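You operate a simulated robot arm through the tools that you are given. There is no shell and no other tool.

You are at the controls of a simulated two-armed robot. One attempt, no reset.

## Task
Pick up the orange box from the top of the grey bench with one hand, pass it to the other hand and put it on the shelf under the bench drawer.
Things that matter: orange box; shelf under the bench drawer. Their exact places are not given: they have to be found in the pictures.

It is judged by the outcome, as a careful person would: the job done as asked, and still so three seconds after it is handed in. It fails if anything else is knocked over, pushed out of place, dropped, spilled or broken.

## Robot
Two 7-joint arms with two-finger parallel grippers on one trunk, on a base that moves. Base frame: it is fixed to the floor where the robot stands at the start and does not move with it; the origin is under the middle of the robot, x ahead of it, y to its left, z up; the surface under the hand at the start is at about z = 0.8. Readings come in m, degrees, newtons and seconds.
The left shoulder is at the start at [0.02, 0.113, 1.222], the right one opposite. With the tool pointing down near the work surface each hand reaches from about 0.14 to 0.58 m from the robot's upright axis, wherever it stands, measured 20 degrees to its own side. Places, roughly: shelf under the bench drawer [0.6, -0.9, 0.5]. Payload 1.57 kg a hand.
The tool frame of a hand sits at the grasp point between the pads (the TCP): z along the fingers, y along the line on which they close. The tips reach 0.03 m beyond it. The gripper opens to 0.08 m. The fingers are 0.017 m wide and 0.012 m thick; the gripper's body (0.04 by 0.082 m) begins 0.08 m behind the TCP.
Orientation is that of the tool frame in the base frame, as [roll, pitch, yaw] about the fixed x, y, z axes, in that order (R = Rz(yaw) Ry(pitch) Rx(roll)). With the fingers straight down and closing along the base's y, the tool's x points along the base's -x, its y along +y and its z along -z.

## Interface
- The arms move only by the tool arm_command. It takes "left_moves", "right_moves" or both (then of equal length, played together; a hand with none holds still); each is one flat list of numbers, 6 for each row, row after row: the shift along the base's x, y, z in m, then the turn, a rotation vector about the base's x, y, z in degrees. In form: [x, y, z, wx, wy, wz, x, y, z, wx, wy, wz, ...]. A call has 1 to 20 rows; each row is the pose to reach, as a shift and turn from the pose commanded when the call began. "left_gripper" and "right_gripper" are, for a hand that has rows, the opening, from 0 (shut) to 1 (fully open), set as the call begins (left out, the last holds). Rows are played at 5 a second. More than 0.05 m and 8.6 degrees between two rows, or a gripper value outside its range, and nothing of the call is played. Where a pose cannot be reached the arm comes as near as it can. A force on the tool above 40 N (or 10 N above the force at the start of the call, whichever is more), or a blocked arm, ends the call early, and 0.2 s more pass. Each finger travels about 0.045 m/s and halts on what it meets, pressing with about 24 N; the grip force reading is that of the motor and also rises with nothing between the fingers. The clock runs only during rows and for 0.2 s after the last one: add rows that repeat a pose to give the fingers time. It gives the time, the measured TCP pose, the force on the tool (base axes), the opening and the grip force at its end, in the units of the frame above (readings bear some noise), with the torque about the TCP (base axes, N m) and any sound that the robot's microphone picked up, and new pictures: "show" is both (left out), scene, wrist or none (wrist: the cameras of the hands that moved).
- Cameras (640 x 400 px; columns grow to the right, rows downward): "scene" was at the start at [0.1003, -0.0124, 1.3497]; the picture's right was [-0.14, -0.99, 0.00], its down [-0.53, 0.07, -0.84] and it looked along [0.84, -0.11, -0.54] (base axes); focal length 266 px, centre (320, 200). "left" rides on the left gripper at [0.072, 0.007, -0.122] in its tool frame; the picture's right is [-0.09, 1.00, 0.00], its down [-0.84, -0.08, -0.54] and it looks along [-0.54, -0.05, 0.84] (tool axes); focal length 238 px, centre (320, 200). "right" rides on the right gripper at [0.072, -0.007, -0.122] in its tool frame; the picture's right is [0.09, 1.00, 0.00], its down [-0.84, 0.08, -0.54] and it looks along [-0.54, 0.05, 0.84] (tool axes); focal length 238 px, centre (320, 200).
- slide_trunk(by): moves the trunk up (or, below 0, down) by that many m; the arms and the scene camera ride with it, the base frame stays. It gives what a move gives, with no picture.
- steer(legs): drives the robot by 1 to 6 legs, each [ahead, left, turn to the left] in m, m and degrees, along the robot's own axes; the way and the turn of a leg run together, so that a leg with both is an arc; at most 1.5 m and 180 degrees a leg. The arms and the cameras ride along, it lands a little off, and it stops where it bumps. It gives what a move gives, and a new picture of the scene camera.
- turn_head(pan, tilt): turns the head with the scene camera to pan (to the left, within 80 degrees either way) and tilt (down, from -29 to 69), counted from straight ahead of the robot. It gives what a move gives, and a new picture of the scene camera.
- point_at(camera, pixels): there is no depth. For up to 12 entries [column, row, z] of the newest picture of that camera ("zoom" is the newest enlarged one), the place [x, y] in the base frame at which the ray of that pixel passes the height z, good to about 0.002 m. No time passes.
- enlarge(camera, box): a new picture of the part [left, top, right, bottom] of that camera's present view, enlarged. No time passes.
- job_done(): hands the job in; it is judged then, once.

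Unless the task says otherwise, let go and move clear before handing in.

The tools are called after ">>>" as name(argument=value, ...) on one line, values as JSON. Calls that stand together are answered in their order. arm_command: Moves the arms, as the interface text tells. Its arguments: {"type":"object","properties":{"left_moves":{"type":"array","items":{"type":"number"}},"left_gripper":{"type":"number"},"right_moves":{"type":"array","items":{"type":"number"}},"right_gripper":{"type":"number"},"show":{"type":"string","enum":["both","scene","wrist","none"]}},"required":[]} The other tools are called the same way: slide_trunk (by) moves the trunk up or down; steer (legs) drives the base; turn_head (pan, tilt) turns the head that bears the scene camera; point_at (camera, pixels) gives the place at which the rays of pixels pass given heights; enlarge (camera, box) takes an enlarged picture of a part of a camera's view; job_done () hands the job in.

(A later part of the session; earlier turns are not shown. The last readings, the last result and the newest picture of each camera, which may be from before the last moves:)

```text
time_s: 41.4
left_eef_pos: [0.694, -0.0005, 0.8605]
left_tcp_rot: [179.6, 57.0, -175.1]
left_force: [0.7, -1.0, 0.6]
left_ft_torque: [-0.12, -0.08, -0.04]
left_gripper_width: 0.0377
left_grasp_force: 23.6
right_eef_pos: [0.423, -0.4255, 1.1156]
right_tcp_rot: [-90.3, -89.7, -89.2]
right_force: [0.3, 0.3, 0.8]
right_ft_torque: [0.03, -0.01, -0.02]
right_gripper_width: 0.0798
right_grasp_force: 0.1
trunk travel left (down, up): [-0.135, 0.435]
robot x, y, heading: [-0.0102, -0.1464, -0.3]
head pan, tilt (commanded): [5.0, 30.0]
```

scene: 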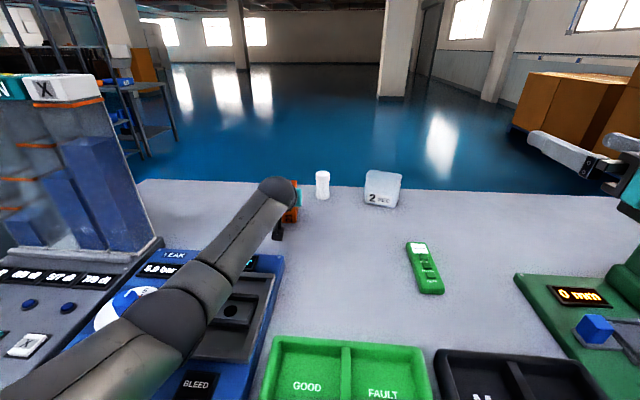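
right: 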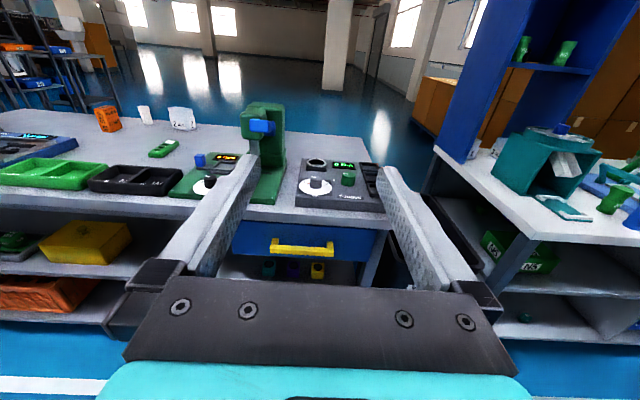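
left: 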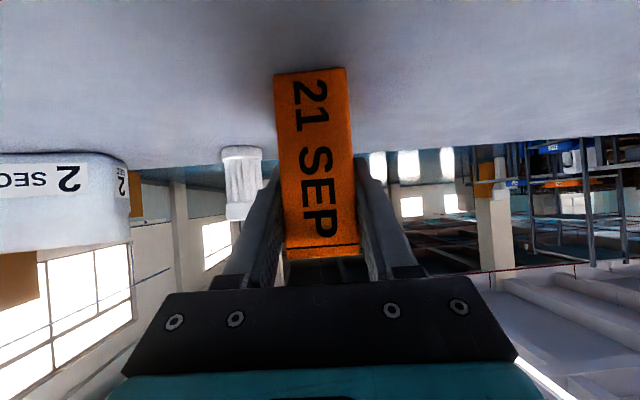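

The grip is solid: width 0.0377 m, 23.6 N. I'll lift the box straight up.

>>> arm_command(left_moves=[0, 0, 0.015, 0, 0, 0, 0, 0, 0.03, 0, 0, 0, 0, 0, 0.05, 0, 0, 0, 0, 0, 0.07, 0, 0, 0, 0, 0, 0.09, 0, 0, 0, 0, 0, 0.11, 0, 0, 0, 0, 0, 0.11, 0, 0, 0], left_gripper=0)

```text
time_s: 43.0
left_eef_pos: [0.6931, -0.0002, 0.9712]
left_tcp_rot: [179.6, 56.8, -175.1]
left_force: [0.4, -0.5, -0.8]
left_ft_torque: [0.0, 0.01, 0.01]
left_gripper_width: 0.0377
left_grasp_force: 23.9
right_eef_pos: [0.4227, -0.4241, 1.115]
right_tcp_rot: [-91.9, -89.7, -87.6]
right_force: [0.4, 0.0, 1.1]
right_ft_torque: [-0.05, 0.01, -0.01]
right_gripper_width: 0.0798
right_grasp_force: 0.1
trunk travel left (down, up): [-0.135, 0.435]
robot x, y, heading: [-0.0045, -0.1432, 0.1]
head pan, tilt (commanded): [5.0, 30.0]
```

scene: 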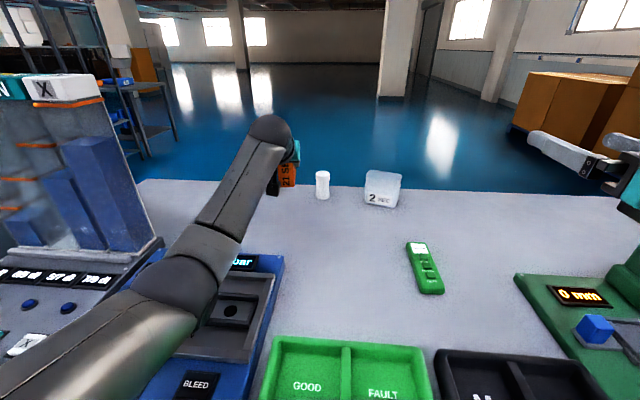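
left: 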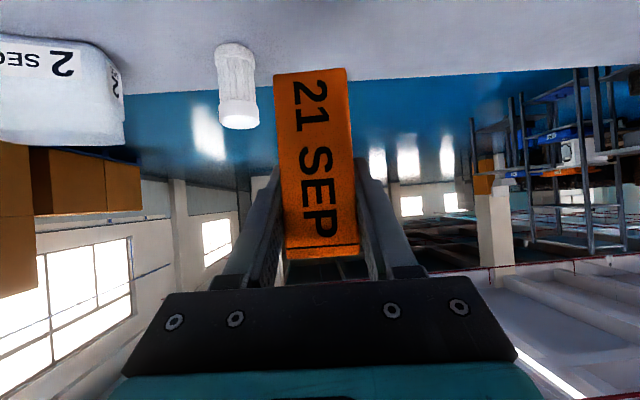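

The box lifted cleanly and hasn't shifted in the grip. I'll retract it toward the robot and raise it a bit, then back away from the bench.

>>> arm_command(left_moves=[-0.02, 0, 0.02, 0, 0, 0, -0.05, 0, 0.04, 0, 0, 0, -0.08, 0, 0.06, 0, 0, 0, -0.11, 0.0, 0.075, 0, 0, 0, -0.14, 0.0, 0.08, 0, 0, 0, -0.17, 0.0, 0.08, 0, 0, 0, -0.2, 0.0, 0.08, 0, 0, 0, -0.2, 0.0, 0.08, 0, 0, 0], left_gripper=0, show="none")

>>> steer(legs=[[-0.3, 0, 0], [-0.25, 0, 0]])

```text
time_s: 44.8
left_eef_pos: [0.494, -0.002, 1.0499]
left_tcp_rot: [179.7, 57.0, -175.1]
left_force: [0.2, -0.6, -1.8]
left_ft_torque: [0.02, 0.03, 0.02]
left_gripper_width: 0.0377
left_grasp_force: 23.4
right_eef_pos: [0.4237, -0.427, 1.1151]
right_tcp_rot: [-91.0, -89.6, -88.3]
right_force: [0.1, -0.7, -0.2]
right_ft_torque: [-0.03, 0.02, 0.02]
right_gripper_width: 0.0798
right_grasp_force: 0.0
trunk travel left (down, up): [-0.135, 0.435]
robot x, y, heading: [-0.0073, -0.1468, 0.2]
head pan, tilt (commanded): [5.0, 30.0]
```

```text
time_s: 48.2
left_eef_pos: [-0.0562, -0.0049, 1.0502]
left_tcp_rot: [179.6, 56.8, -175.3]
left_force: [0.4, 0.2, -1.7]
left_ft_torque: [0.01, 0.04, 0.0]
left_gripper_width: 0.0378
left_grasp_force: 23.8
right_eef_pos: [-0.1293, -0.4286, 1.1142]
right_tcp_rot: [-89.0, -89.7, -90.6]
right_force: [0.2, 0.5, -0.4]
right_ft_torque: [0.03, 0.02, 0.0]
right_gripper_width: 0.0799
right_grasp_force: 0.1
trunk travel left (down, up): [-0.135, 0.435]
robot x, y, heading: [-0.5614, -0.1442, -0.0]
head pan, tilt (commanded): [5.0, 30.0]
```

scene: 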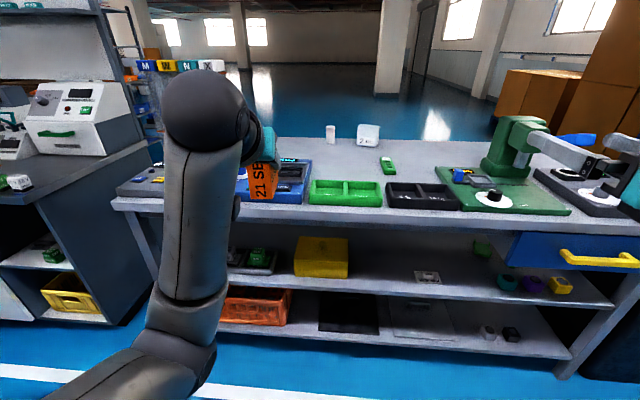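

The box is held at about (262, 180) in the picture and the robot is clear of the bench. For the hand-over I'll turn the left hand to point to the right (-y) in front of the chest, keeping the box upright.

>>> arm_command(left_moves=[-0.0065, -0.0108, -0.0012, 0, 0, -7.3, -0.013, -0.0216, -0.0024, 0, 0, -14.6, -0.0195, -0.0324, -0.0036, 0, 0, -21.9, -0.026, -0.0432, -0.0048, 0, 0, -29.2, -0.0325, -0.054, -0.006, 0, 0, -36.5, -0.039, -0.0648, -0.0072, 0, 0, -43.8, -0.0455, -0.0756, -0.0084, 0, 0, -51.1, -0.052, -0.0864, -0.0096, 0, 0, -58.4, -0.0585, -0.0972, -0.0108, 0, 0, -65.7, -0.065, -0.108, -0.012, 0, 0, -73, -0.0715, -0.1188, -0.0132, 0, 0, -80.3, -0.078, -0.1296, -0.0144, 0, 0, -87.6, -0.085, -0.14, -0.016, 0, 0, -94.9, -0.085, -0.14, -0.016, 0, 0, -94.9], left_gripper=0)

```text
time_s: 51.2
left_eef_pos: [-0.1435, -0.1442, 1.0328]
left_tcp_rot: [179.5, 56.9, 89.7]
left_force: [1.0, -0.6, -1.2]
left_ft_torque: [0.01, -0.02, 0.02]
left_gripper_width: 0.0376
left_grasp_force: 23.8
right_eef_pos: [-0.1307, -0.4275, 1.1157]
right_tcp_rot: [-91.6, -89.6, -88.0]
right_force: [0.6, -0.1, 0.5]
right_ft_torque: [-0.02, 0.02, 0.02]
right_gripper_width: 0.08
right_grasp_force: 0.0
trunk travel left (down, up): [-0.135, 0.435]
robot x, y, heading: [-0.5627, -0.1442, -0.2]
head pan, tilt (commanded): [5.0, 30.0]
```

scene: 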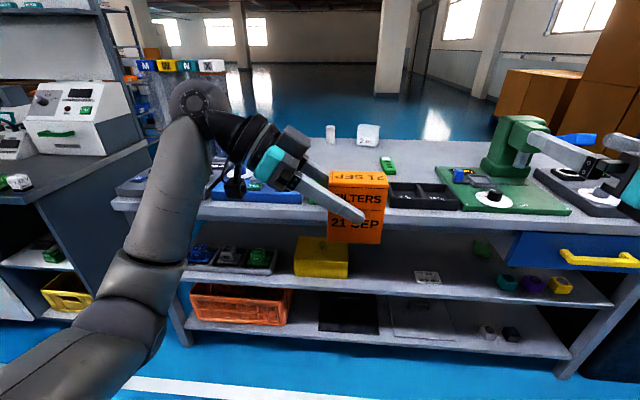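
left: 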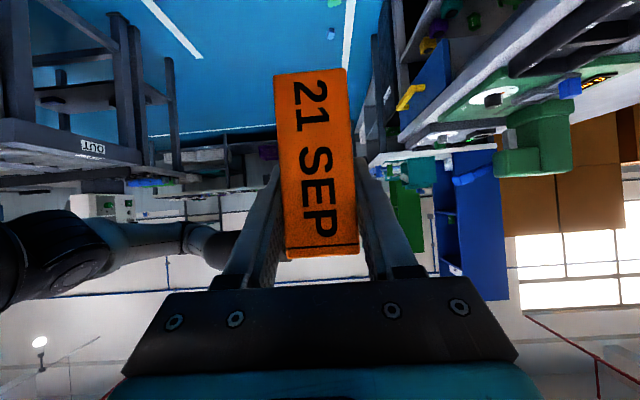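

The box is now held upright in front of the chest with its broad face to me (columns 327–388, rows 173–243), and the left fingers come from the upper left. I'll enlarge to see where the left fingertips end on the box.

>>> enlarge(camera="scene", box=[270, 145, 414, 255])

```text
3.64 times, centred on (342, 200) of scene
```

zoom: 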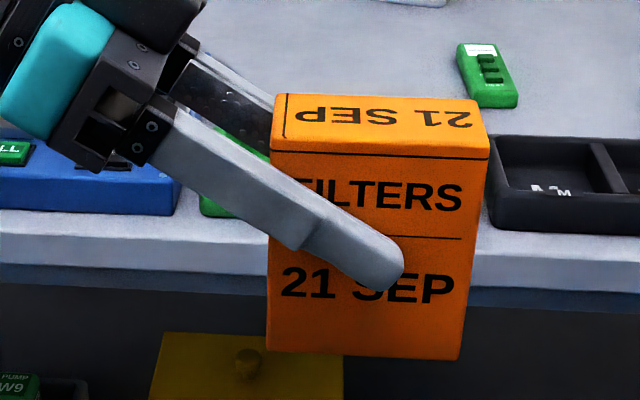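

There's room for the right fingers on the upper right part of the box, at about zoom (430, 203). I'll turn the right hand to face left (+y) and bring it to a stand-off a good 12 cm or more short of its grasp point.

>>> arm_command(right_moves=[-0.001, 0.005, -0.006, 0, 0, 7.5, -0.002, 0.011, -0.012, 0, 0, 15, -0.003, 0.017, -0.018, 0, 0, 22.5, -0.004, 0.022, -0.024, 0, 0, 30, -0.005, 0.028, -0.03, 0, 0, 37.5, -0.006, 0.034, -0.036, 0, 0, 45, -0.007, 0.039, -0.042, 0, 0, 52.5, -0.008, 0.045, -0.049, 0, 0, 60, -0.009, 0.05, -0.055, 0, 0, 67.5, -0.01, 0.056, -0.061, 0, 0, 75, -0.011, 0.062, -0.067, 0, 0, 82.5, -0.013, 0.0675, -0.073, 0, 0, 90, -0.013, 0.0675, -0.073, 0, 0, 90], right_gripper=1)

```text
time_s: 54.0
left_eef_pos: [-0.1435, -0.1451, 1.0335]
left_tcp_rot: [179.5, 56.9, 89.9]
left_force: [-0.3, -0.5, -1.6]
left_ft_torque: [0.04, 0.01, -0.02]
left_gripper_width: 0.0376
left_grasp_force: 23.9
right_eef_pos: [-0.1429, -0.3608, 1.0404]
right_tcp_rot: [-88.1, -89.6, -1.7]
right_force: [-0.6, 0.2, 1.1]
right_ft_torque: [-0.01, 0.02, 0.0]
right_gripper_width: 0.0801
right_grasp_force: 0.1
right hand out of reach, approached as far as the arm can: row 5
trunk travel left (down, up): [-0.135, 0.435]
robot x, y, heading: [-0.5614, -0.1438, -0.2]
head pan, tilt (commanded): [5.0, 30.0]
```

scene: 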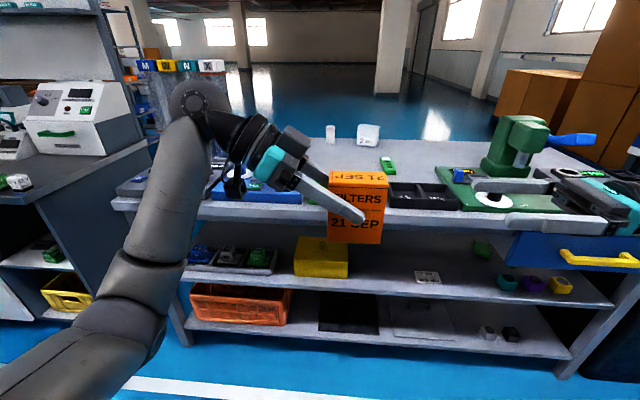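
right: 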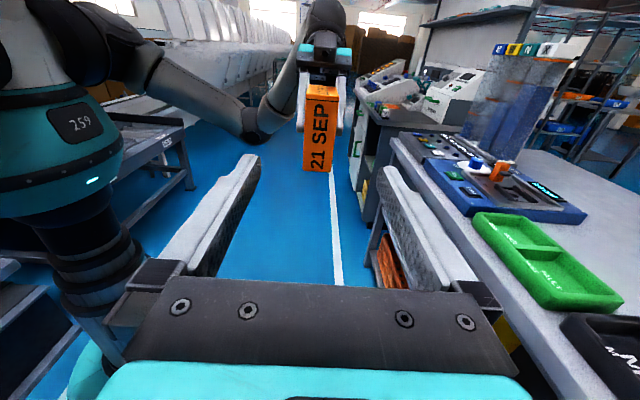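

The right hand points straight at the box's narrow face (about (318, 130)), centred between its open fingers. I'll advance 9 cm, then check again.

>>> arm_command(right_moves=[0, 0.03, 0.001, 0, 0, 0, 0, 0.06, 0.002, 0, 0, 0, 0, 0.09, 0.003, 0, 0, 0, 0, 0.09, 0.003, 0, 0, 0], right_gripper=1)

```text
time_s: 55.0
left_eef_pos: [-0.1441, -0.1445, 1.034]
left_tcp_rot: [179.5, 56.8, 89.8]
left_force: [0.1, -0.1, -1.9]
left_ft_torque: [0.02, -0.02, 0.02]
left_gripper_width: 0.0375
left_grasp_force: 23.9
right_eef_pos: [-0.1418, -0.2705, 1.0433]
right_tcp_rot: [-87.8, -89.7, -2.0]
right_force: [-0.3, 1.3, -0.2]
right_ft_torque: [0.0, 0.01, -0.02]
right_gripper_width: 0.0804
right_grasp_force: 0.1
trunk travel left (down, up): [-0.135, 0.435]
robot x, y, heading: [-0.56, -0.1462, -0.3]
head pan, tilt (commanded): [5.0, 30.0]
```

scene: 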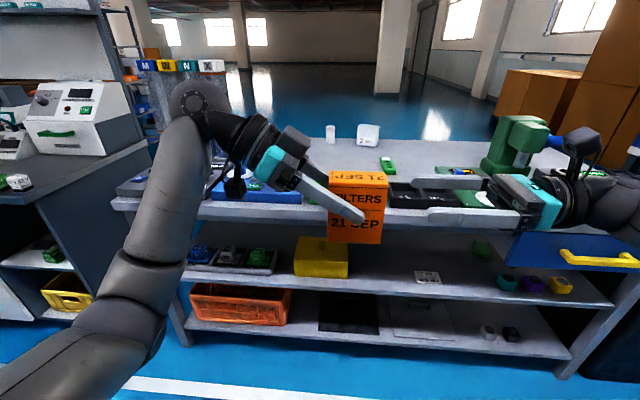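
right: 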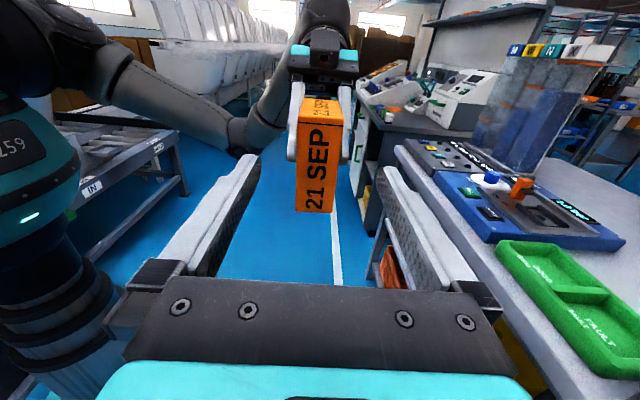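

Still centred, and nothing touches. I'll move the last 7.4 cm so the right fingertips straddle the outer upper part of the box, without closing yet.

>>> arm_command(right_moves=[0, 0.02, 0, 0, 0, 0, -0.001, 0.04, 0, 0, 0, 0, -0.001, 0.06, 0.001, 0, 0, 0, -0.001, 0.0745, 0.001, 0, 0, 0, -0.001, 0.0745, 0.001, 0, 0, 0], right_gripper=1)

>>> enlarge(camera="scene", box=[270, 145, 430, 255])

```text
time_s: 56.2
left_eef_pos: [-0.1425, -0.1448, 1.0331]
left_tcp_rot: [179.6, 56.9, 89.8]
left_force: [-0.6, -0.3, -1.8]
left_ft_torque: [0.01, 0.0, -0.01]
left_gripper_width: 0.0379
left_grasp_force: 24.1
right_eef_pos: [-0.143, -0.1951, 1.044]
right_tcp_rot: [-89.2, -89.7, -0.4]
right_force: [0.0, -0.5, 0.5]
right_ft_torque: [-0.01, -0.01, 0.01]
right_gripper_width: 0.0801
right_grasp_force: 0.1
trunk travel left (down, up): [-0.135, 0.435]
robot x, y, heading: [-0.5574, -0.1456, 0.0]
head pan, tilt (commanded): [5.0, 30.0]
```

scene: 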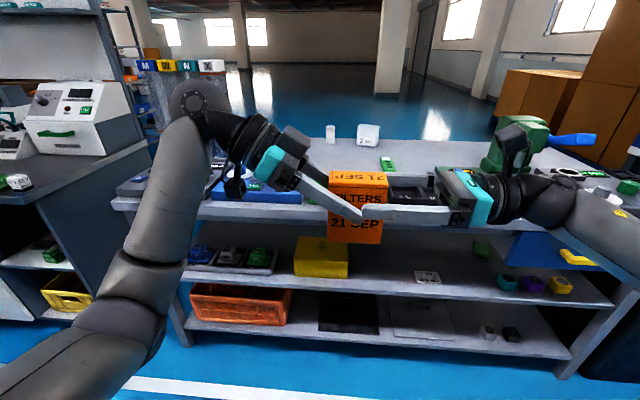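
right: 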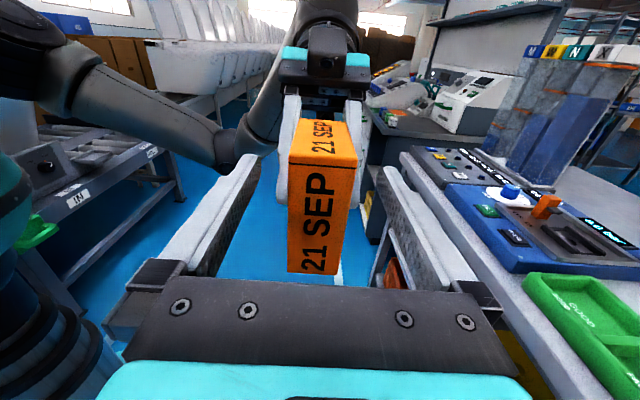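

```text
3.64 times, centred on (350, 200) of scene
```

zoom: 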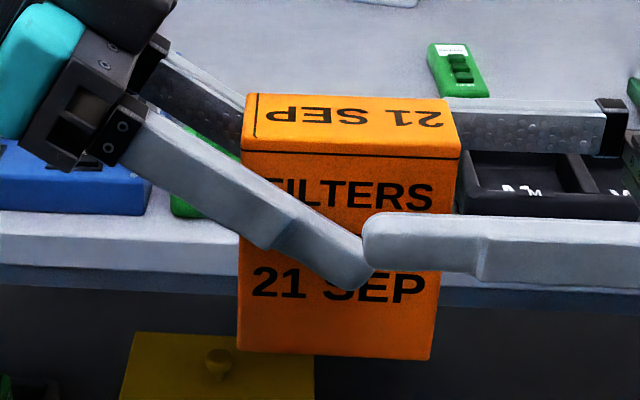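

The right fingers straddle the upper outer part of the box, and their lower edges are about 5 mm above the left fingertips (zoom (370, 260)). I'll raise the right hand 3 mm for margin and close it.

>>> arm_command(right_moves=[0, 0, 0.003, 0, 0, 0, 0, 0, 0.003, 0, 0, 0], right_gripper=1, show="none")

>>> arm_command(right_moves=[0, 0, 0, 0, 0, 0, 0, 0, 0, 0, 0, 0, 0, 0, 0, 0, 0, 0, 0, 0, 0, 0, 0, 0, 0, 0, 0, 0, 0, 0, 0, 0, 0, 0, 0, 0], right_gripper=0)

>>> enlarge(camera="scene", box=[270, 145, 430, 255])

```text
time_s: 56.9
left_eef_pos: [-0.1426, -0.1446, 1.034]
left_tcp_rot: [179.7, 56.8, 89.7]
left_force: [-0.2, -0.3, -1.0]
left_ft_torque: [-0.01, 0.01, -0.02]
left_gripper_width: 0.0376
left_grasp_force: 24.2
right_eef_pos: [-0.1443, -0.1942, 1.0467]
right_tcp_rot: [-92.4, -89.8, 2.5]
right_force: [-0.8, 0.4, -0.4]
right_ft_torque: [0.0, -0.02, -0.01]
right_gripper_width: 0.0797
right_grasp_force: 0.0
trunk travel left (down, up): [-0.135, 0.435]
robot x, y, heading: [-0.5653, -0.1465, 0.0]
head pan, tilt (commanded): [5.0, 30.0]
```

```text
time_s: 58.2
left_eef_pos: [-0.1427, -0.1448, 1.0333]
left_tcp_rot: [179.6, 57.0, 89.9]
left_force: [0.1, -0.3, -0.8]
left_ft_torque: [0.0, 0.13, 0.11]
left_gripper_width: 0.0378
left_grasp_force: 24.0
right_eef_pos: [-0.1431, -0.1953, 1.047]
right_tcp_rot: [-91.7, -89.7, 2.0]
right_force: [0.4, 0.6, 0.5]
right_ft_torque: [0.05, -0.08, -0.11]
right_gripper_width: 0.0371
right_grasp_force: 23.7
trunk travel left (down, up): [-0.135, 0.435]
robot x, y, heading: [-0.5619, -0.1466, -0.3]
head pan, tilt (commanded): [5.0, 30.0]
```

scene: 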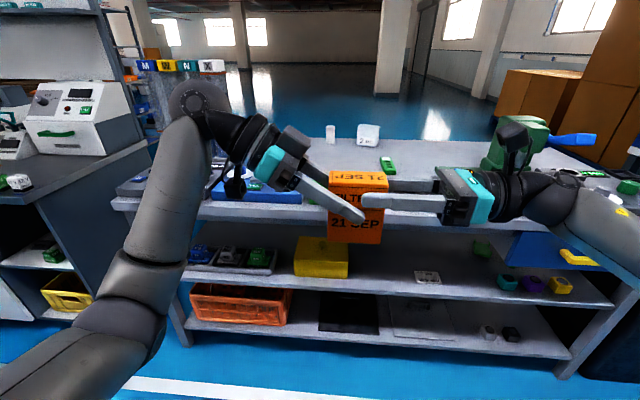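
right: 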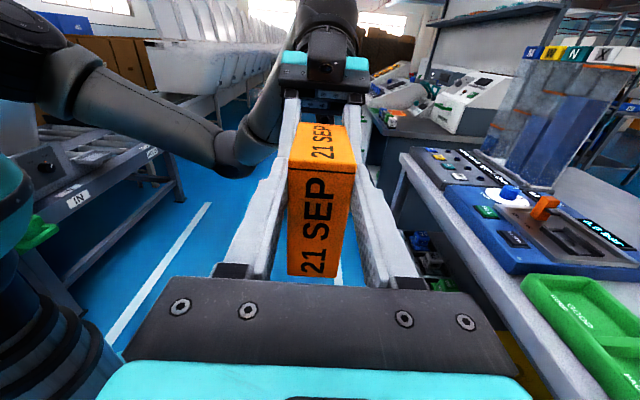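

```text
3.64 times, centred on (350, 200) of scene
```

zoom: 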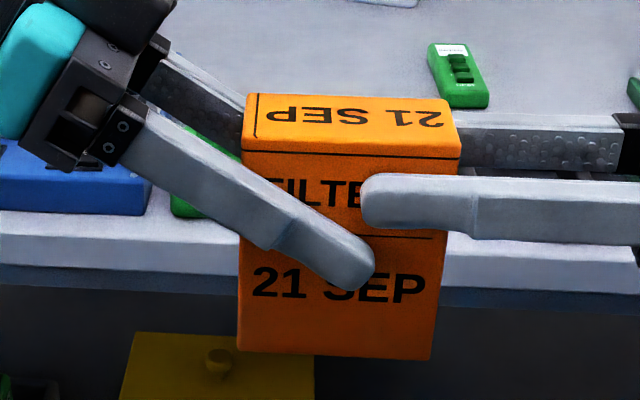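

Both hands hold the box now: the right reads 0.0371 m at 23.7 N, and the fingers don't overlap. I'll open the left hand in place.

>>> arm_command(left_moves=[0, 0, 0, 0, 0, 0, 0, 0, 0, 0, 0, 0, 0, 0, 0, 0, 0, 0, 0, 0, 0, 0, 0, 0, 0, 0, 0, 0, 0, 0], left_gripper=1)

>>> enlarge(camera="scene", box=[270, 145, 430, 255])

```text
time_s: 59.5
left_eef_pos: [-0.1435, -0.1437, 1.0334]
left_tcp_rot: [179.6, 56.9, 89.7]
left_force: [0.2, 1.5, 0.3]
left_ft_torque: [0.01, 0.0, 0.0]
left_gripper_width: 0.08
left_grasp_force: 0.0
right_eef_pos: [-0.1434, -0.194, 1.0472]
right_tcp_rot: [-92.0, -89.7, 2.1]
right_force: [0.4, -0.3, 0.1]
right_ft_torque: [-0.03, -0.02, 0.01]
right_gripper_width: 0.0375
right_grasp_force: 23.8
trunk travel left (down, up): [-0.135, 0.435]
robot x, y, heading: [-0.5585, -0.1435, -0.2]
head pan, tilt (commanded): [5.0, 30.0]
```

scene: 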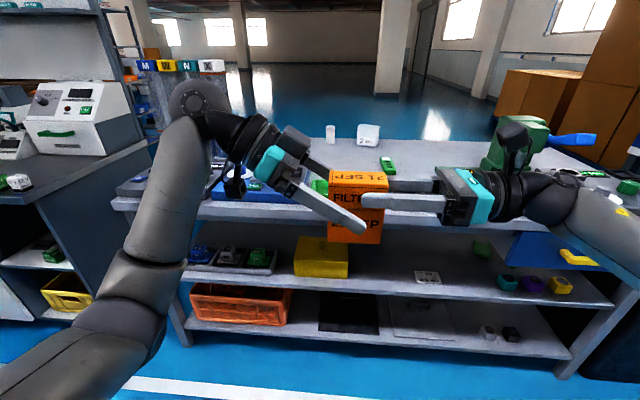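
left: 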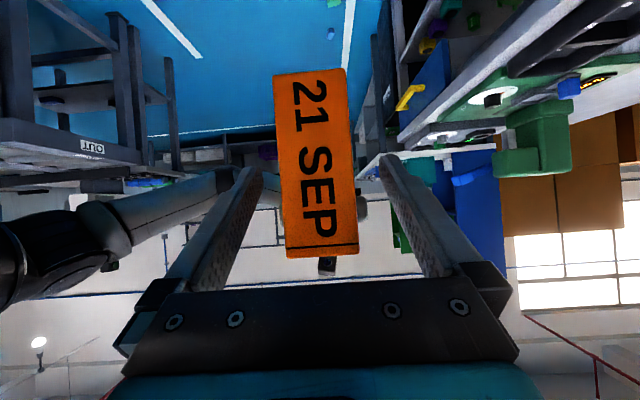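

```text
3.64 times, centred on (350, 200) of scene
```

zoom: 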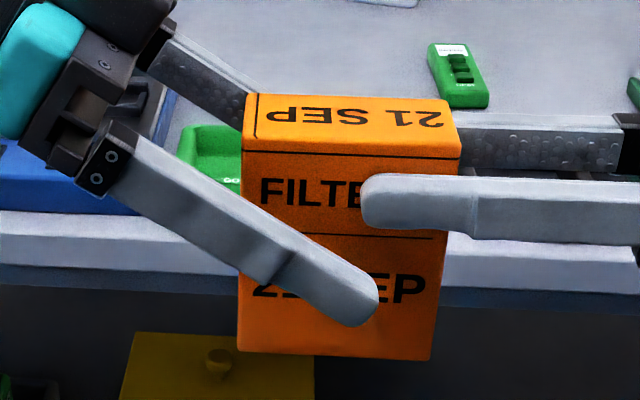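

The left hand has let go and the right alone holds the box steadily. I'll retract the left hand back along its own axis and off to the left.

>>> arm_command(left_moves=[0, 0.02, 0.013, 0, 0, 0, 0, 0.045, 0.029, 0, 0, 0, 0, 0.07, 0.0455, 0, 0, 0, 0, 0.1, 0.065, 0, 0, 0, -0.02, 0.135, 0.075, 0, 0, 0, -0.04, 0.17, 0.085, 0, 0, 0, -0.04, 0.17, 0.085, 0, 0, 0], left_gripper=1, show="scene")

```text
time_s: 61.0
left_eef_pos: [-0.1797, 0.0266, 1.119]
left_tcp_rot: [179.6, 57.1, 89.8]
left_force: [-0.3, 0.1, 0.7]
left_ft_torque: [-0.02, 0.01, -0.02]
left_gripper_width: 0.0801
left_grasp_force: 0.1
right_eef_pos: [-0.1425, -0.1953, 1.0487]
right_tcp_rot: [-92.1, -89.7, 2.4]
right_force: [0.5, -0.4, -0.2]
right_ft_torque: [-0.07, -0.02, -0.01]
right_gripper_width: 0.0374
right_grasp_force: 24.1
trunk travel left (down, up): [-0.135, 0.435]
robot x, y, heading: [-0.5604, -0.1459, -0.2]
head pan, tilt (commanded): [5.0, 30.0]
```

scene: 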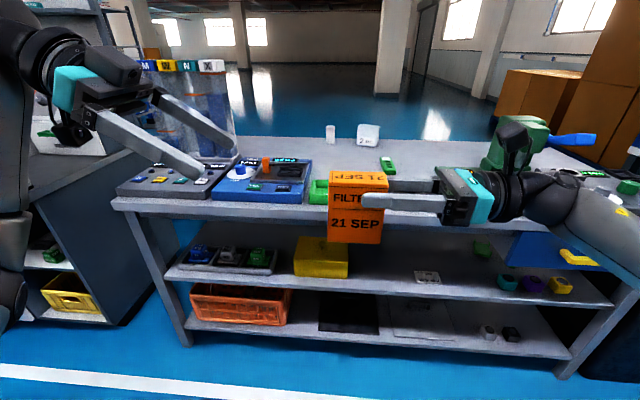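

The left hand is clear. Now I'll swing the right hand with the box from pointing left to pointing forward, well away from the bench.

>>> arm_command(right_moves=[0.0063, -0.018, -0.0038, 0, 0, -6.92, 0.0127, -0.036, -0.0075, 0, 0, -13.85, 0.019, -0.054, -0.0113, 0, 0, -20.77, 0.0254, -0.072, -0.015, 0, 0, -27.7, 0.0317, -0.09, -0.0188, 0, 0, -34.6, 0.038, -0.108, -0.0226, 0, 0, -41.5, 0.0444, -0.1265, -0.0264, 0, 0, -48.5, 0.0508, -0.1446, -0.03, 0, 0, -55.4, 0.0571, -0.1627, -0.034, 0, 0, -62.3, 0.0635, -0.181, -0.0377, 0, 0, -69.2, 0.07, -0.199, -0.0415, 0, 0, -76.15, 0.076, -0.217, -0.045, 0, 0, -83.1, 0.0825, -0.235, -0.049, 0, 0, -90, 0.0825, -0.235, -0.049, 0, 0, -90], right_gripper=0)

```text
time_s: 64.0
left_eef_pos: [-0.18, 0.0267, 1.1189]
left_tcp_rot: [179.6, 56.9, 89.8]
left_force: [-1.4, -0.2, 0.1]
left_ft_torque: [0.0, 0.0, 0.02]
left_gripper_width: 0.0798
left_grasp_force: 0.0
right_eef_pos: [-0.0606, -0.432, 0.9996]
right_tcp_rot: [-102.4, -89.7, -77.4]
right_force: [-0.5, 0.0, 1.2]
right_ft_torque: [-0.01, 0.07, 0.0]
right_gripper_width: 0.0373
right_grasp_force: 23.8
trunk travel left (down, up): [-0.135, 0.435]
robot x, y, heading: [-0.5588, -0.1464, 0.1]
head pan, tilt (commanded): [5.0, 30.0]
```

scene: 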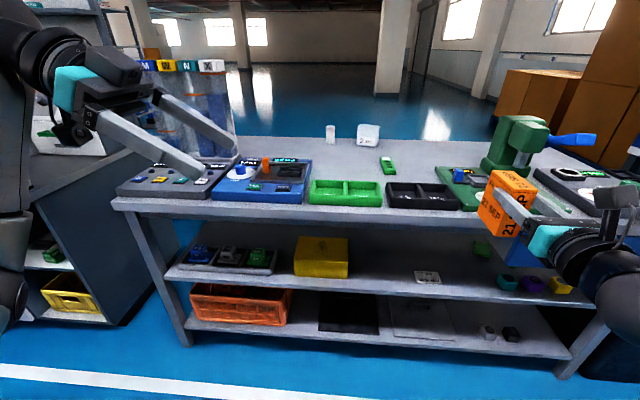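
right: 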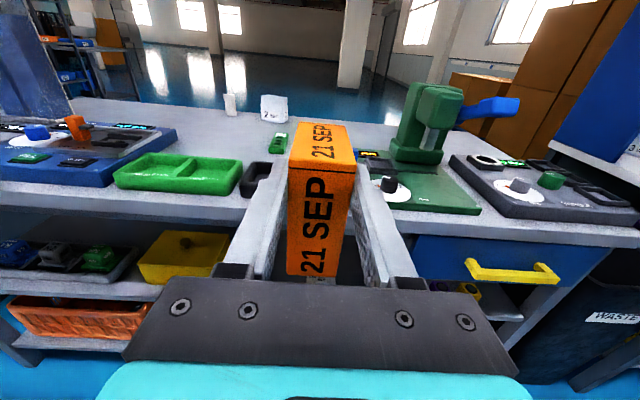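

The box now points forward in the right hand and is held steadily. I'll drive right so the hand faces the free part of the shelf, then lower the trunk.

>>> steer(legs=[[0, -0.57, 0]])

>>> slide_trunk(by=-0.12)

>>> turn_head(pan=-25, tilt=30)

```text
time_s: 67.3
left_eef_pos: [-0.1815, -0.5382, 1.1188]
left_tcp_rot: [179.6, 56.9, 90.0]
left_force: [-0.1, -0.1, -0.2]
left_ft_torque: [0.03, 0.03, -0.01]
left_gripper_width: 0.0799
left_grasp_force: 0.0
right_eef_pos: [-0.0604, -0.9936, 0.9978]
right_tcp_rot: [-93.0, -89.7, -86.5]
right_force: [0.8, -0.3, 0.0]
right_ft_torque: [0.0, 0.06, -0.02]
right_gripper_width: 0.0377
right_grasp_force: 24.0
trunk travel left (down, up): [-0.135, 0.435]
robot x, y, heading: [-0.5596, -0.7117, 0.4]
head pan, tilt (commanded): [5.0, 30.0]
```

scene: 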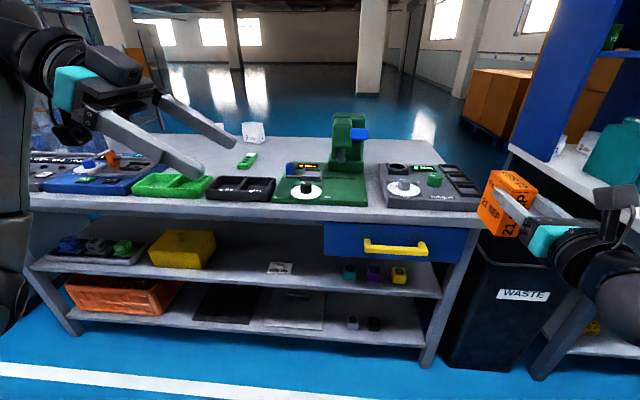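

```text
time_s: 68.8
left_eef_pos: [-0.1818, -0.5376, 0.9989]
left_tcp_rot: [179.6, 56.9, 90.0]
left_force: [0.3, -1.1, -0.3]
left_ft_torque: [0.02, 0.03, 0.04]
left_gripper_width: 0.08
left_grasp_force: 0.0
right_eef_pos: [-0.0591, -0.9942, 0.8794]
right_tcp_rot: [-91.9, -89.7, -87.6]
right_force: [0.2, 0.0, 0.6]
right_ft_torque: [0.02, 0.06, 0.0]
right_gripper_width: 0.0377
right_grasp_force: 24.0
trunk travel left (down, up): [-0.015, 0.555]
robot x, y, heading: [-0.5608, -0.7114, 0.3]
head pan, tilt (commanded): [5.0, 30.0]
```

```text
time_s: 69.7
left_eef_pos: [-0.183, -0.5379, 0.9988]
left_tcp_rot: [179.5, 56.9, 90.0]
left_force: [-0.3, 0.7, 0.6]
left_ft_torque: [0.01, 0.0, 0.0]
left_gripper_width: 0.0796
left_grasp_force: 0.1
right_eef_pos: [-0.0599, -0.9934, 0.8791]
right_tcp_rot: [-94.6, -89.7, -84.8]
right_force: [0.0, 0.4, 0.2]
right_ft_torque: [-0.02, 0.04, -0.02]
right_gripper_width: 0.0373
right_grasp_force: 24.7
trunk travel left (down, up): [-0.015, 0.555]
robot x, y, heading: [-0.5612, -0.7118, -0.1]
head pan, tilt (commanded): [-25.0, 30.0]
```

scene: 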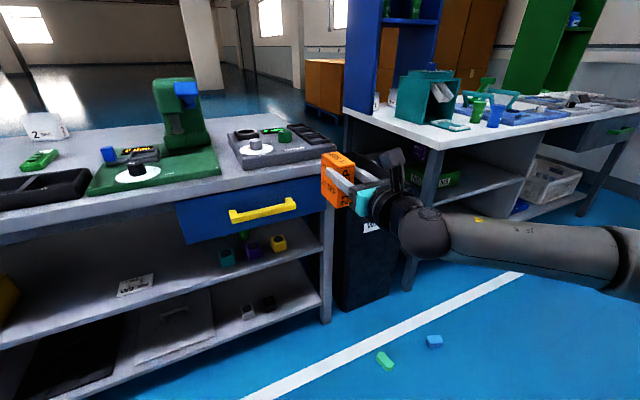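

Good view: the drawer is at (265, 208) and the three cubes at (228, 258), (253, 249) and (279, 243). I'll enlarge to measure the free gap between the yellow cube and the leg.

>>> enlarge(camera="scene", box=[190, 190, 350, 290])

```text
4.00 times, centred on (270, 240) of scene
```

zoom: 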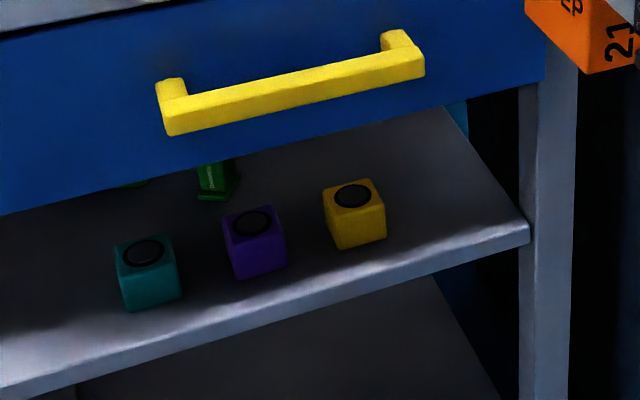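

>>> point_at(camera="zoom", pixels=[[530, 222, 0.5], [200, 322, 0.5], [336, 249, 0.5], [387, 239, 0.5], [240, 279, 0.5], [288, 265, 0.5], [470, 135, 0.5], [545, 78, 0.64], [150, 170, 0.64], [425, 75, 0.68], [165, 135, 0.68], [520, 200, 0.5]])

>>> point_at(camera="zoom", pixels=[[530, 222, 0.48], [200, 322, 0.48], [336, 249, 0.48], [387, 239, 0.48], [530, 222, 0.46], [200, 322, 0.46], [545, 78, 0.65], [150, 170, 0.65], [545, 78, 0.63], [150, 170, 0.63]])

```text
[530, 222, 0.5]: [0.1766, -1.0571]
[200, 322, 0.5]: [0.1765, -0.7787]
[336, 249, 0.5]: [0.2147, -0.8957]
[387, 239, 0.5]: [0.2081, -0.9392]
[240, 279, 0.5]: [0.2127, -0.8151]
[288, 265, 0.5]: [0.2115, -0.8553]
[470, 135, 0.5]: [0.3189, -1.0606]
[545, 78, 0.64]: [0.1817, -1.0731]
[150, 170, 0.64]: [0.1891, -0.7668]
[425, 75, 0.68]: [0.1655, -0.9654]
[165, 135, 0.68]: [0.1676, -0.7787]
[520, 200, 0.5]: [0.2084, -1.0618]
```

```text
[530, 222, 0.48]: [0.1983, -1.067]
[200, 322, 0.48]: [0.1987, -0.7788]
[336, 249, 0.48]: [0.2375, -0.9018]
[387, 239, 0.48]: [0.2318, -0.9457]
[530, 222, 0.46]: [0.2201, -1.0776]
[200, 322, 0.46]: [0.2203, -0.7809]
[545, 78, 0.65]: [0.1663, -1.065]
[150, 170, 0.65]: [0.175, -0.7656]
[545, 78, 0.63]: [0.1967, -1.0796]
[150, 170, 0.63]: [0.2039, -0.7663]
```

At z=0.5 the shelf edge is consistent: front x≈0.177, right end y≈-1.06, yellow cube's right edge y≈-0.94. So y≈-1.0 is a good spot. I'll check where the bin and the white table stand relative to my right elbow.

>>> point_at(camera="scene", pixels=[[345, 310, 0], [388, 298, 0], [408, 290, 0], [327, 322, 0], [412, 140, 0.8], [635, 128, 0.8], [345, 108, 0.8]])

>>> turn_head(pan=-60, tilt=35)

```text
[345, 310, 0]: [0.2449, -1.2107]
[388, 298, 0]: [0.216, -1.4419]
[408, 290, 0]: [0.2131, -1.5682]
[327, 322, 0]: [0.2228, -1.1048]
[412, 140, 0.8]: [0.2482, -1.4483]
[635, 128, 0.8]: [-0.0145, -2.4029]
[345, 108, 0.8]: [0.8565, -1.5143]
```

```text
time_s: 70.8
left_eef_pos: [-0.1818, -0.5382, 0.9992]
left_tcp_rot: [179.6, 56.9, 90.0]
left_force: [-0.3, 0.6, 0.0]
left_ft_torque: [-0.01, -0.02, 0.0]
left_gripper_width: 0.08
left_grasp_force: 0.1
right_eef_pos: [-0.0605, -0.9944, 0.8801]
right_tcp_rot: [-94.9, -89.6, -84.6]
right_force: [-0.7, 0.0, -0.2]
right_ft_torque: [-0.03, 0.03, 0.04]
right_gripper_width: 0.0374
right_grasp_force: 24.6
trunk travel left (down, up): [-0.015, 0.555]
robot x, y, heading: [-0.5597, -0.7099, 0.0]
head pan, tilt (commanded): [-60.0, 35.0]
```

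scene: 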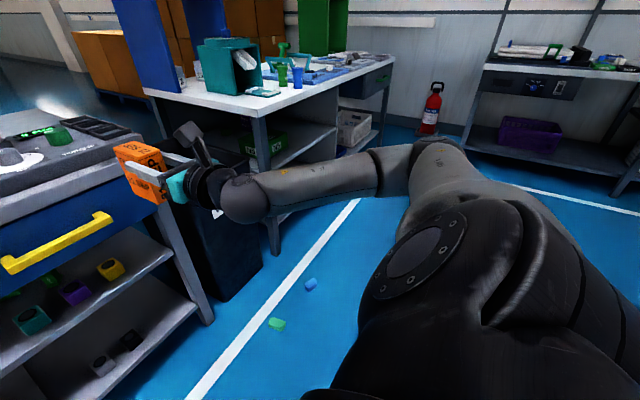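

The bin and white table are all at x≥0.2, and my elbow stays well behind that. I'll lower the right hand with the box to entry height (TCP z≈0.60), still about 17 cm in front of the shelf.

>>> arm_command(right_moves=[0, 0, -0.03, 0, 0, 0, 0, 0, -0.06, 0, 0, 0, 0, 0, -0.09, 0, 0, 0, 0, 0, -0.12, 0, 0, 0, 0, 0, -0.15, 0, 0, 0, 0, 0, -0.18, 0, 0, 0, 0, 0, -0.21, 0, 0, 0, 0, 0, -0.24, 0, 0, 0, 0, 0, -0.265, 0, 0, 0, 0, 0, -0.28, 0, 0, 0, 0, 0, -0.28, 0, 0, 0], right_gripper=0)

```text
time_s: 73.2
left_eef_pos: [-0.1808, -0.5379, 0.9991]
left_tcp_rot: [179.6, 56.9, 90.0]
left_force: [-0.3, -0.7, 0.0]
left_ft_torque: [-0.01, 0.0, 0.0]
left_gripper_width: 0.0798
left_grasp_force: 0.1
right_eef_pos: [-0.059, -0.9949, 0.5973]
right_tcp_rot: [-94.0, -89.7, -85.5]
right_force: [0.1, 0.5, 0.5]
right_ft_torque: [0.02, 0.07, 0.0]
right_gripper_width: 0.0377
right_grasp_force: 24.0
trunk travel left (down, up): [-0.015, 0.555]
robot x, y, heading: [-0.5618, -0.7132, 0.1]
head pan, tilt (commanded): [-60.0, 35.0]
```

scene: 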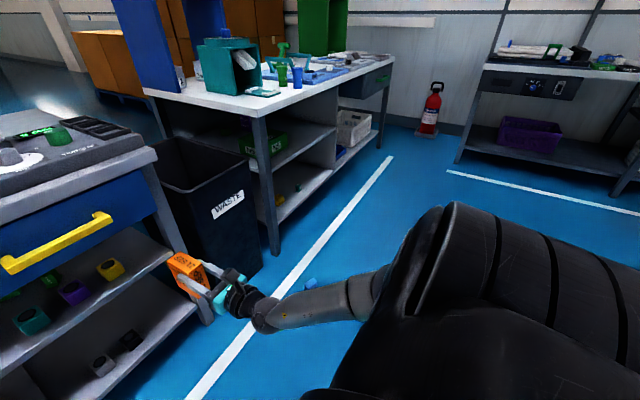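
right: 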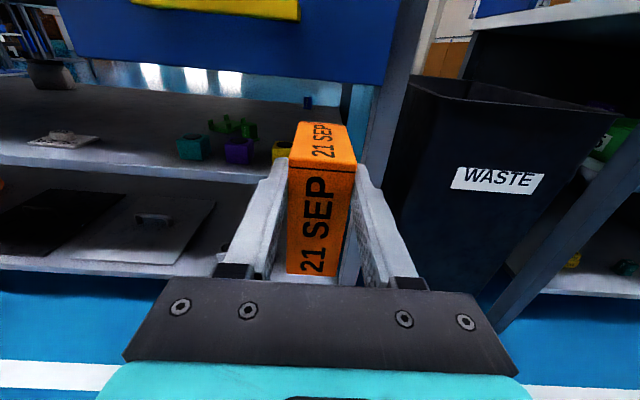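

The wrist view shows the drawer underside (row about 70), the shelf with the cubes and the bench leg. I'll enlarge it to measure the shelf's height and the gap precisely.

>>> enlarge(camera="right", box=[140, 40, 300, 200])

>>> enlarge(camera="right", box=[250, 60, 420, 200])

```text
2.50 times, centred on (220, 120) of right
```

zoom: 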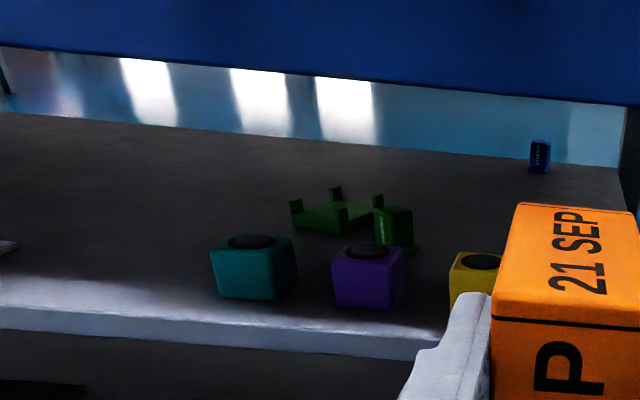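

```text
2.86 times, centred on (335, 130) of right
```

zoom: 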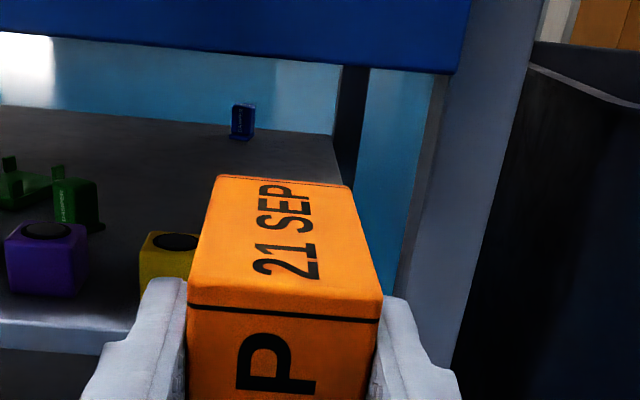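

>>> point_at(camera="right", pixels=[[220, 170.6, 0.5], [220, 170.6, 0.49], [220, 170.6, 0.51], [220, 70.4, 0.64], [220, 70.4, 0.645], [220, 70.4, 0.65], [234.5, 163, 0.5], [253, 162, 0.5], [335, 131, 0.5], [302, 108, 0.5], [272, 166, 0.5], [398, 84, 0.645]])

```text
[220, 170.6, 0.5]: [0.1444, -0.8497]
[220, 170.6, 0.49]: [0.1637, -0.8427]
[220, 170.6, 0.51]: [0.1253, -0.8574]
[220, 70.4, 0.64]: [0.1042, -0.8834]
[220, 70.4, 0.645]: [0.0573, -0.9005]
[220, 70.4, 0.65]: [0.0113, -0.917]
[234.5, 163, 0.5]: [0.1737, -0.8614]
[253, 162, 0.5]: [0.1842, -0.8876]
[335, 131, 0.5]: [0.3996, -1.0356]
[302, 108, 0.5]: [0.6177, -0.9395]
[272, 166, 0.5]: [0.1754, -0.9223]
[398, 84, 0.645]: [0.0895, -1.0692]
```

Intersecting the two camera rays puts the shelf surface at z≈0.465 with its front edge at x≈0.215, and the drawer bottom at z≈0.63, x≈0.20. The free gap is then y≈-0.95 to -1.077. I'll enlarge the hand in the scene view to judge how far the camera bracket sticks up.

>>> enlarge(camera="scene", box=[130, 220, 290, 345])

>>> turn_head(pan=-35, tilt=40)

```text
3.20 times, centred on (210, 282) of scene
```

zoom: 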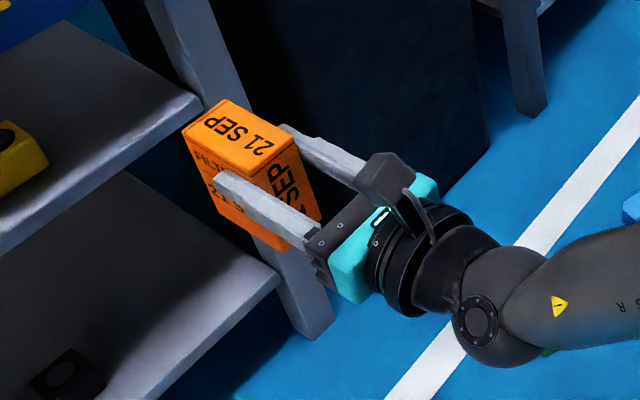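

```text
time_s: 74.0
left_eef_pos: [-0.1817, -0.5381, 0.9988]
left_tcp_rot: [179.5, 56.9, 90.1]
left_force: [0.2, -0.1, 0.4]
left_ft_torque: [0.02, -0.01, -0.01]
left_gripper_width: 0.0799
left_grasp_force: 0.0
right_eef_pos: [-0.0592, -0.9951, 0.5982]
right_tcp_rot: [-93.9, -89.7, -85.6]
right_force: [0.4, 0.5, 0.3]
right_ft_torque: [-0.03, 0.03, -0.05]
right_gripper_width: 0.0373
right_grasp_force: 24.2
trunk travel left (down, up): [-0.015, 0.555]
robot x, y, heading: [-0.5622, -0.7104, 0.1]
head pan, tilt (commanded): [-35.0, 40.0]
```

scene: 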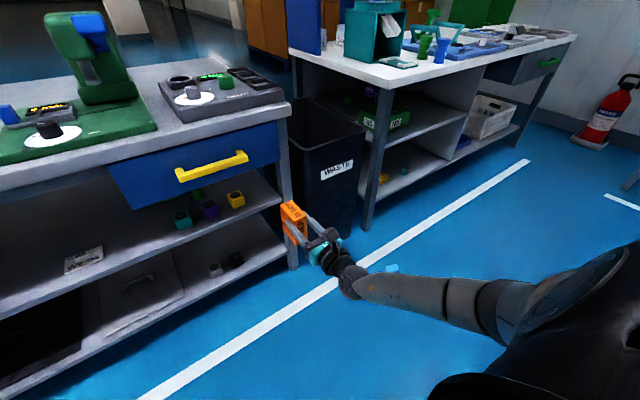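

The camera block's top is about 0.09 m above the tool axis and it sits about 0.10–0.14 m behind the TCP, so I'll keep TCP x≤0.28 to leave it outside the drawer front. I'll set entry height and y first, then drive 0.15 m forward.

>>> arm_command(right_moves=[0, -0.008, -0.013, 0, 0, 0, 0, -0.017, -0.026, 0, 0, 0, 0, -0.017, -0.026, 0, 0, 0], right_gripper=0, show="none")

>>> steer(legs=[[0.13, 0, 0]])

>>> enlarge(camera="right", box=[160, 0, 480, 200])

```text
time_s: 74.8
left_eef_pos: [-0.1812, -0.5372, 0.9987]
left_tcp_rot: [179.6, 56.9, 90.0]
left_force: [-0.1, -0.5, 0.9]
left_ft_torque: [0.04, 0.01, -0.03]
left_gripper_width: 0.08
left_grasp_force: 0.1
right_eef_pos: [-0.0589, -1.0114, 0.5731]
right_tcp_rot: [-89.4, -89.7, -90.1]
right_force: [-0.3, -0.9, -1.0]
right_ft_torque: [0.01, 0.05, 0.0]
right_gripper_width: 0.0372
right_grasp_force: 24.2
trunk travel left (down, up): [-0.015, 0.555]
robot x, y, heading: [-0.5577, -0.7087, -0.1]
head pan, tilt (commanded): [-35.0, 40.0]
```

```text
time_s: 76.1
left_eef_pos: [-0.0518, -0.5372, 0.998]
left_tcp_rot: [179.6, 56.9, 89.9]
left_force: [0.0, 0.0, 0.1]
left_ft_torque: [0.01, 0.02, 0.03]
left_gripper_width: 0.08
left_grasp_force: 0.0
right_eef_pos: [0.0692, -1.0103, 0.5721]
right_tcp_rot: [-94.8, -89.7, -84.8]
right_force: [-1.0, 0.2, -0.6]
right_ft_torque: [0.0, 0.06, 0.02]
right_gripper_width: 0.0373
right_grasp_force: 24.2
trunk travel left (down, up): [-0.015, 0.555]
robot x, y, heading: [-0.4296, -0.7096, -0.1]
head pan, tilt (commanded): [-35.0, 40.0]
```

scene: 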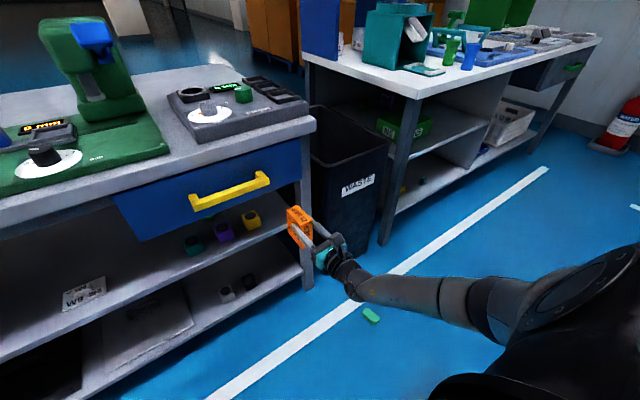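

```text
2.00 times, centred on (320, 100) of right
```

zoom: 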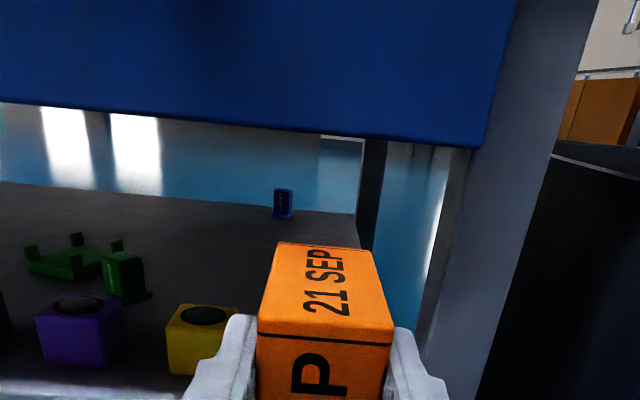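

The hand is at x=0.069, and the box's far face at about 0.14 hasn't entered yet. The bench leg is close on the right, so I'll enlarge there to find its left edge.

>>> enlarge(camera="right", box=[320, 50, 448, 200])

>>> enlarge(camera="scene", box=[220, 180, 360, 300])

```text
2.67 times, centred on (384, 125) of right
```

zoom: 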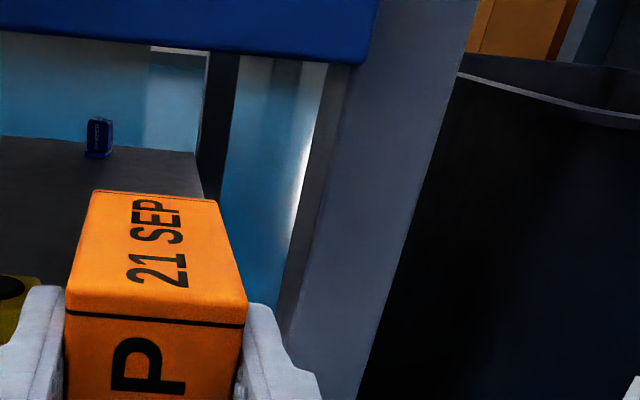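

```text
3.33 times, centred on (290, 240) of scene
```

zoom: 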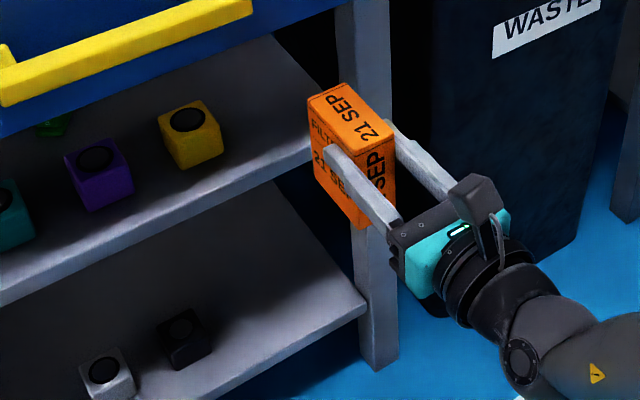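

>>> point_at(camera="right", pixels=[[384, 132.5, 0.56], [384, 132.5, 0.54], [384, 132.5, 0.52], [384, 132.5, 0.5], [394, 92, 0.6], [394, 92, 0.61], [394, 92, 0.62], [337, 109, 0.465], [277, 183, 0.465], [257, 183, 0.465]])

```text
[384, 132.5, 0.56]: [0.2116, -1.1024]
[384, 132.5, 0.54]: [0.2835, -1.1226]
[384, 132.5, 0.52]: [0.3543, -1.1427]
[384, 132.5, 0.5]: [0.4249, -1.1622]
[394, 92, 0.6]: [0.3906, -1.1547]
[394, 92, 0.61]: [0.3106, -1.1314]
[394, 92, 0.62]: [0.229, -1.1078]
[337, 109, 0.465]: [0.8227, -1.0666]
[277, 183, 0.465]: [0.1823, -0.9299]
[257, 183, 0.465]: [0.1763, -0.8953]
```

Those right-camera lookups used the older full picture, so they don't count. I'll take a fresh enlargement of the right camera and measure from that.

>>> enlarge(camera="right", box=[160, 40, 448, 220])

```text
2.22 times, centred on (304, 130) of right
```

zoom: 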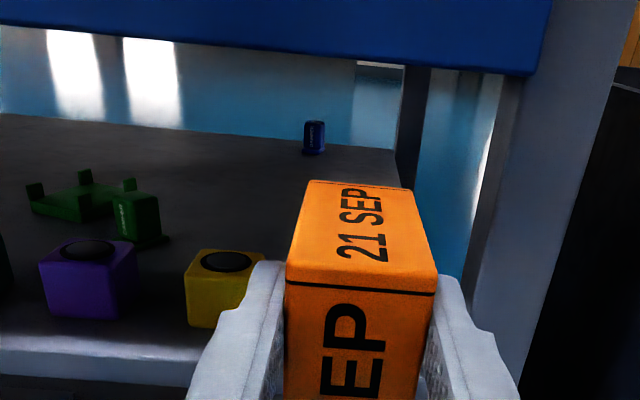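

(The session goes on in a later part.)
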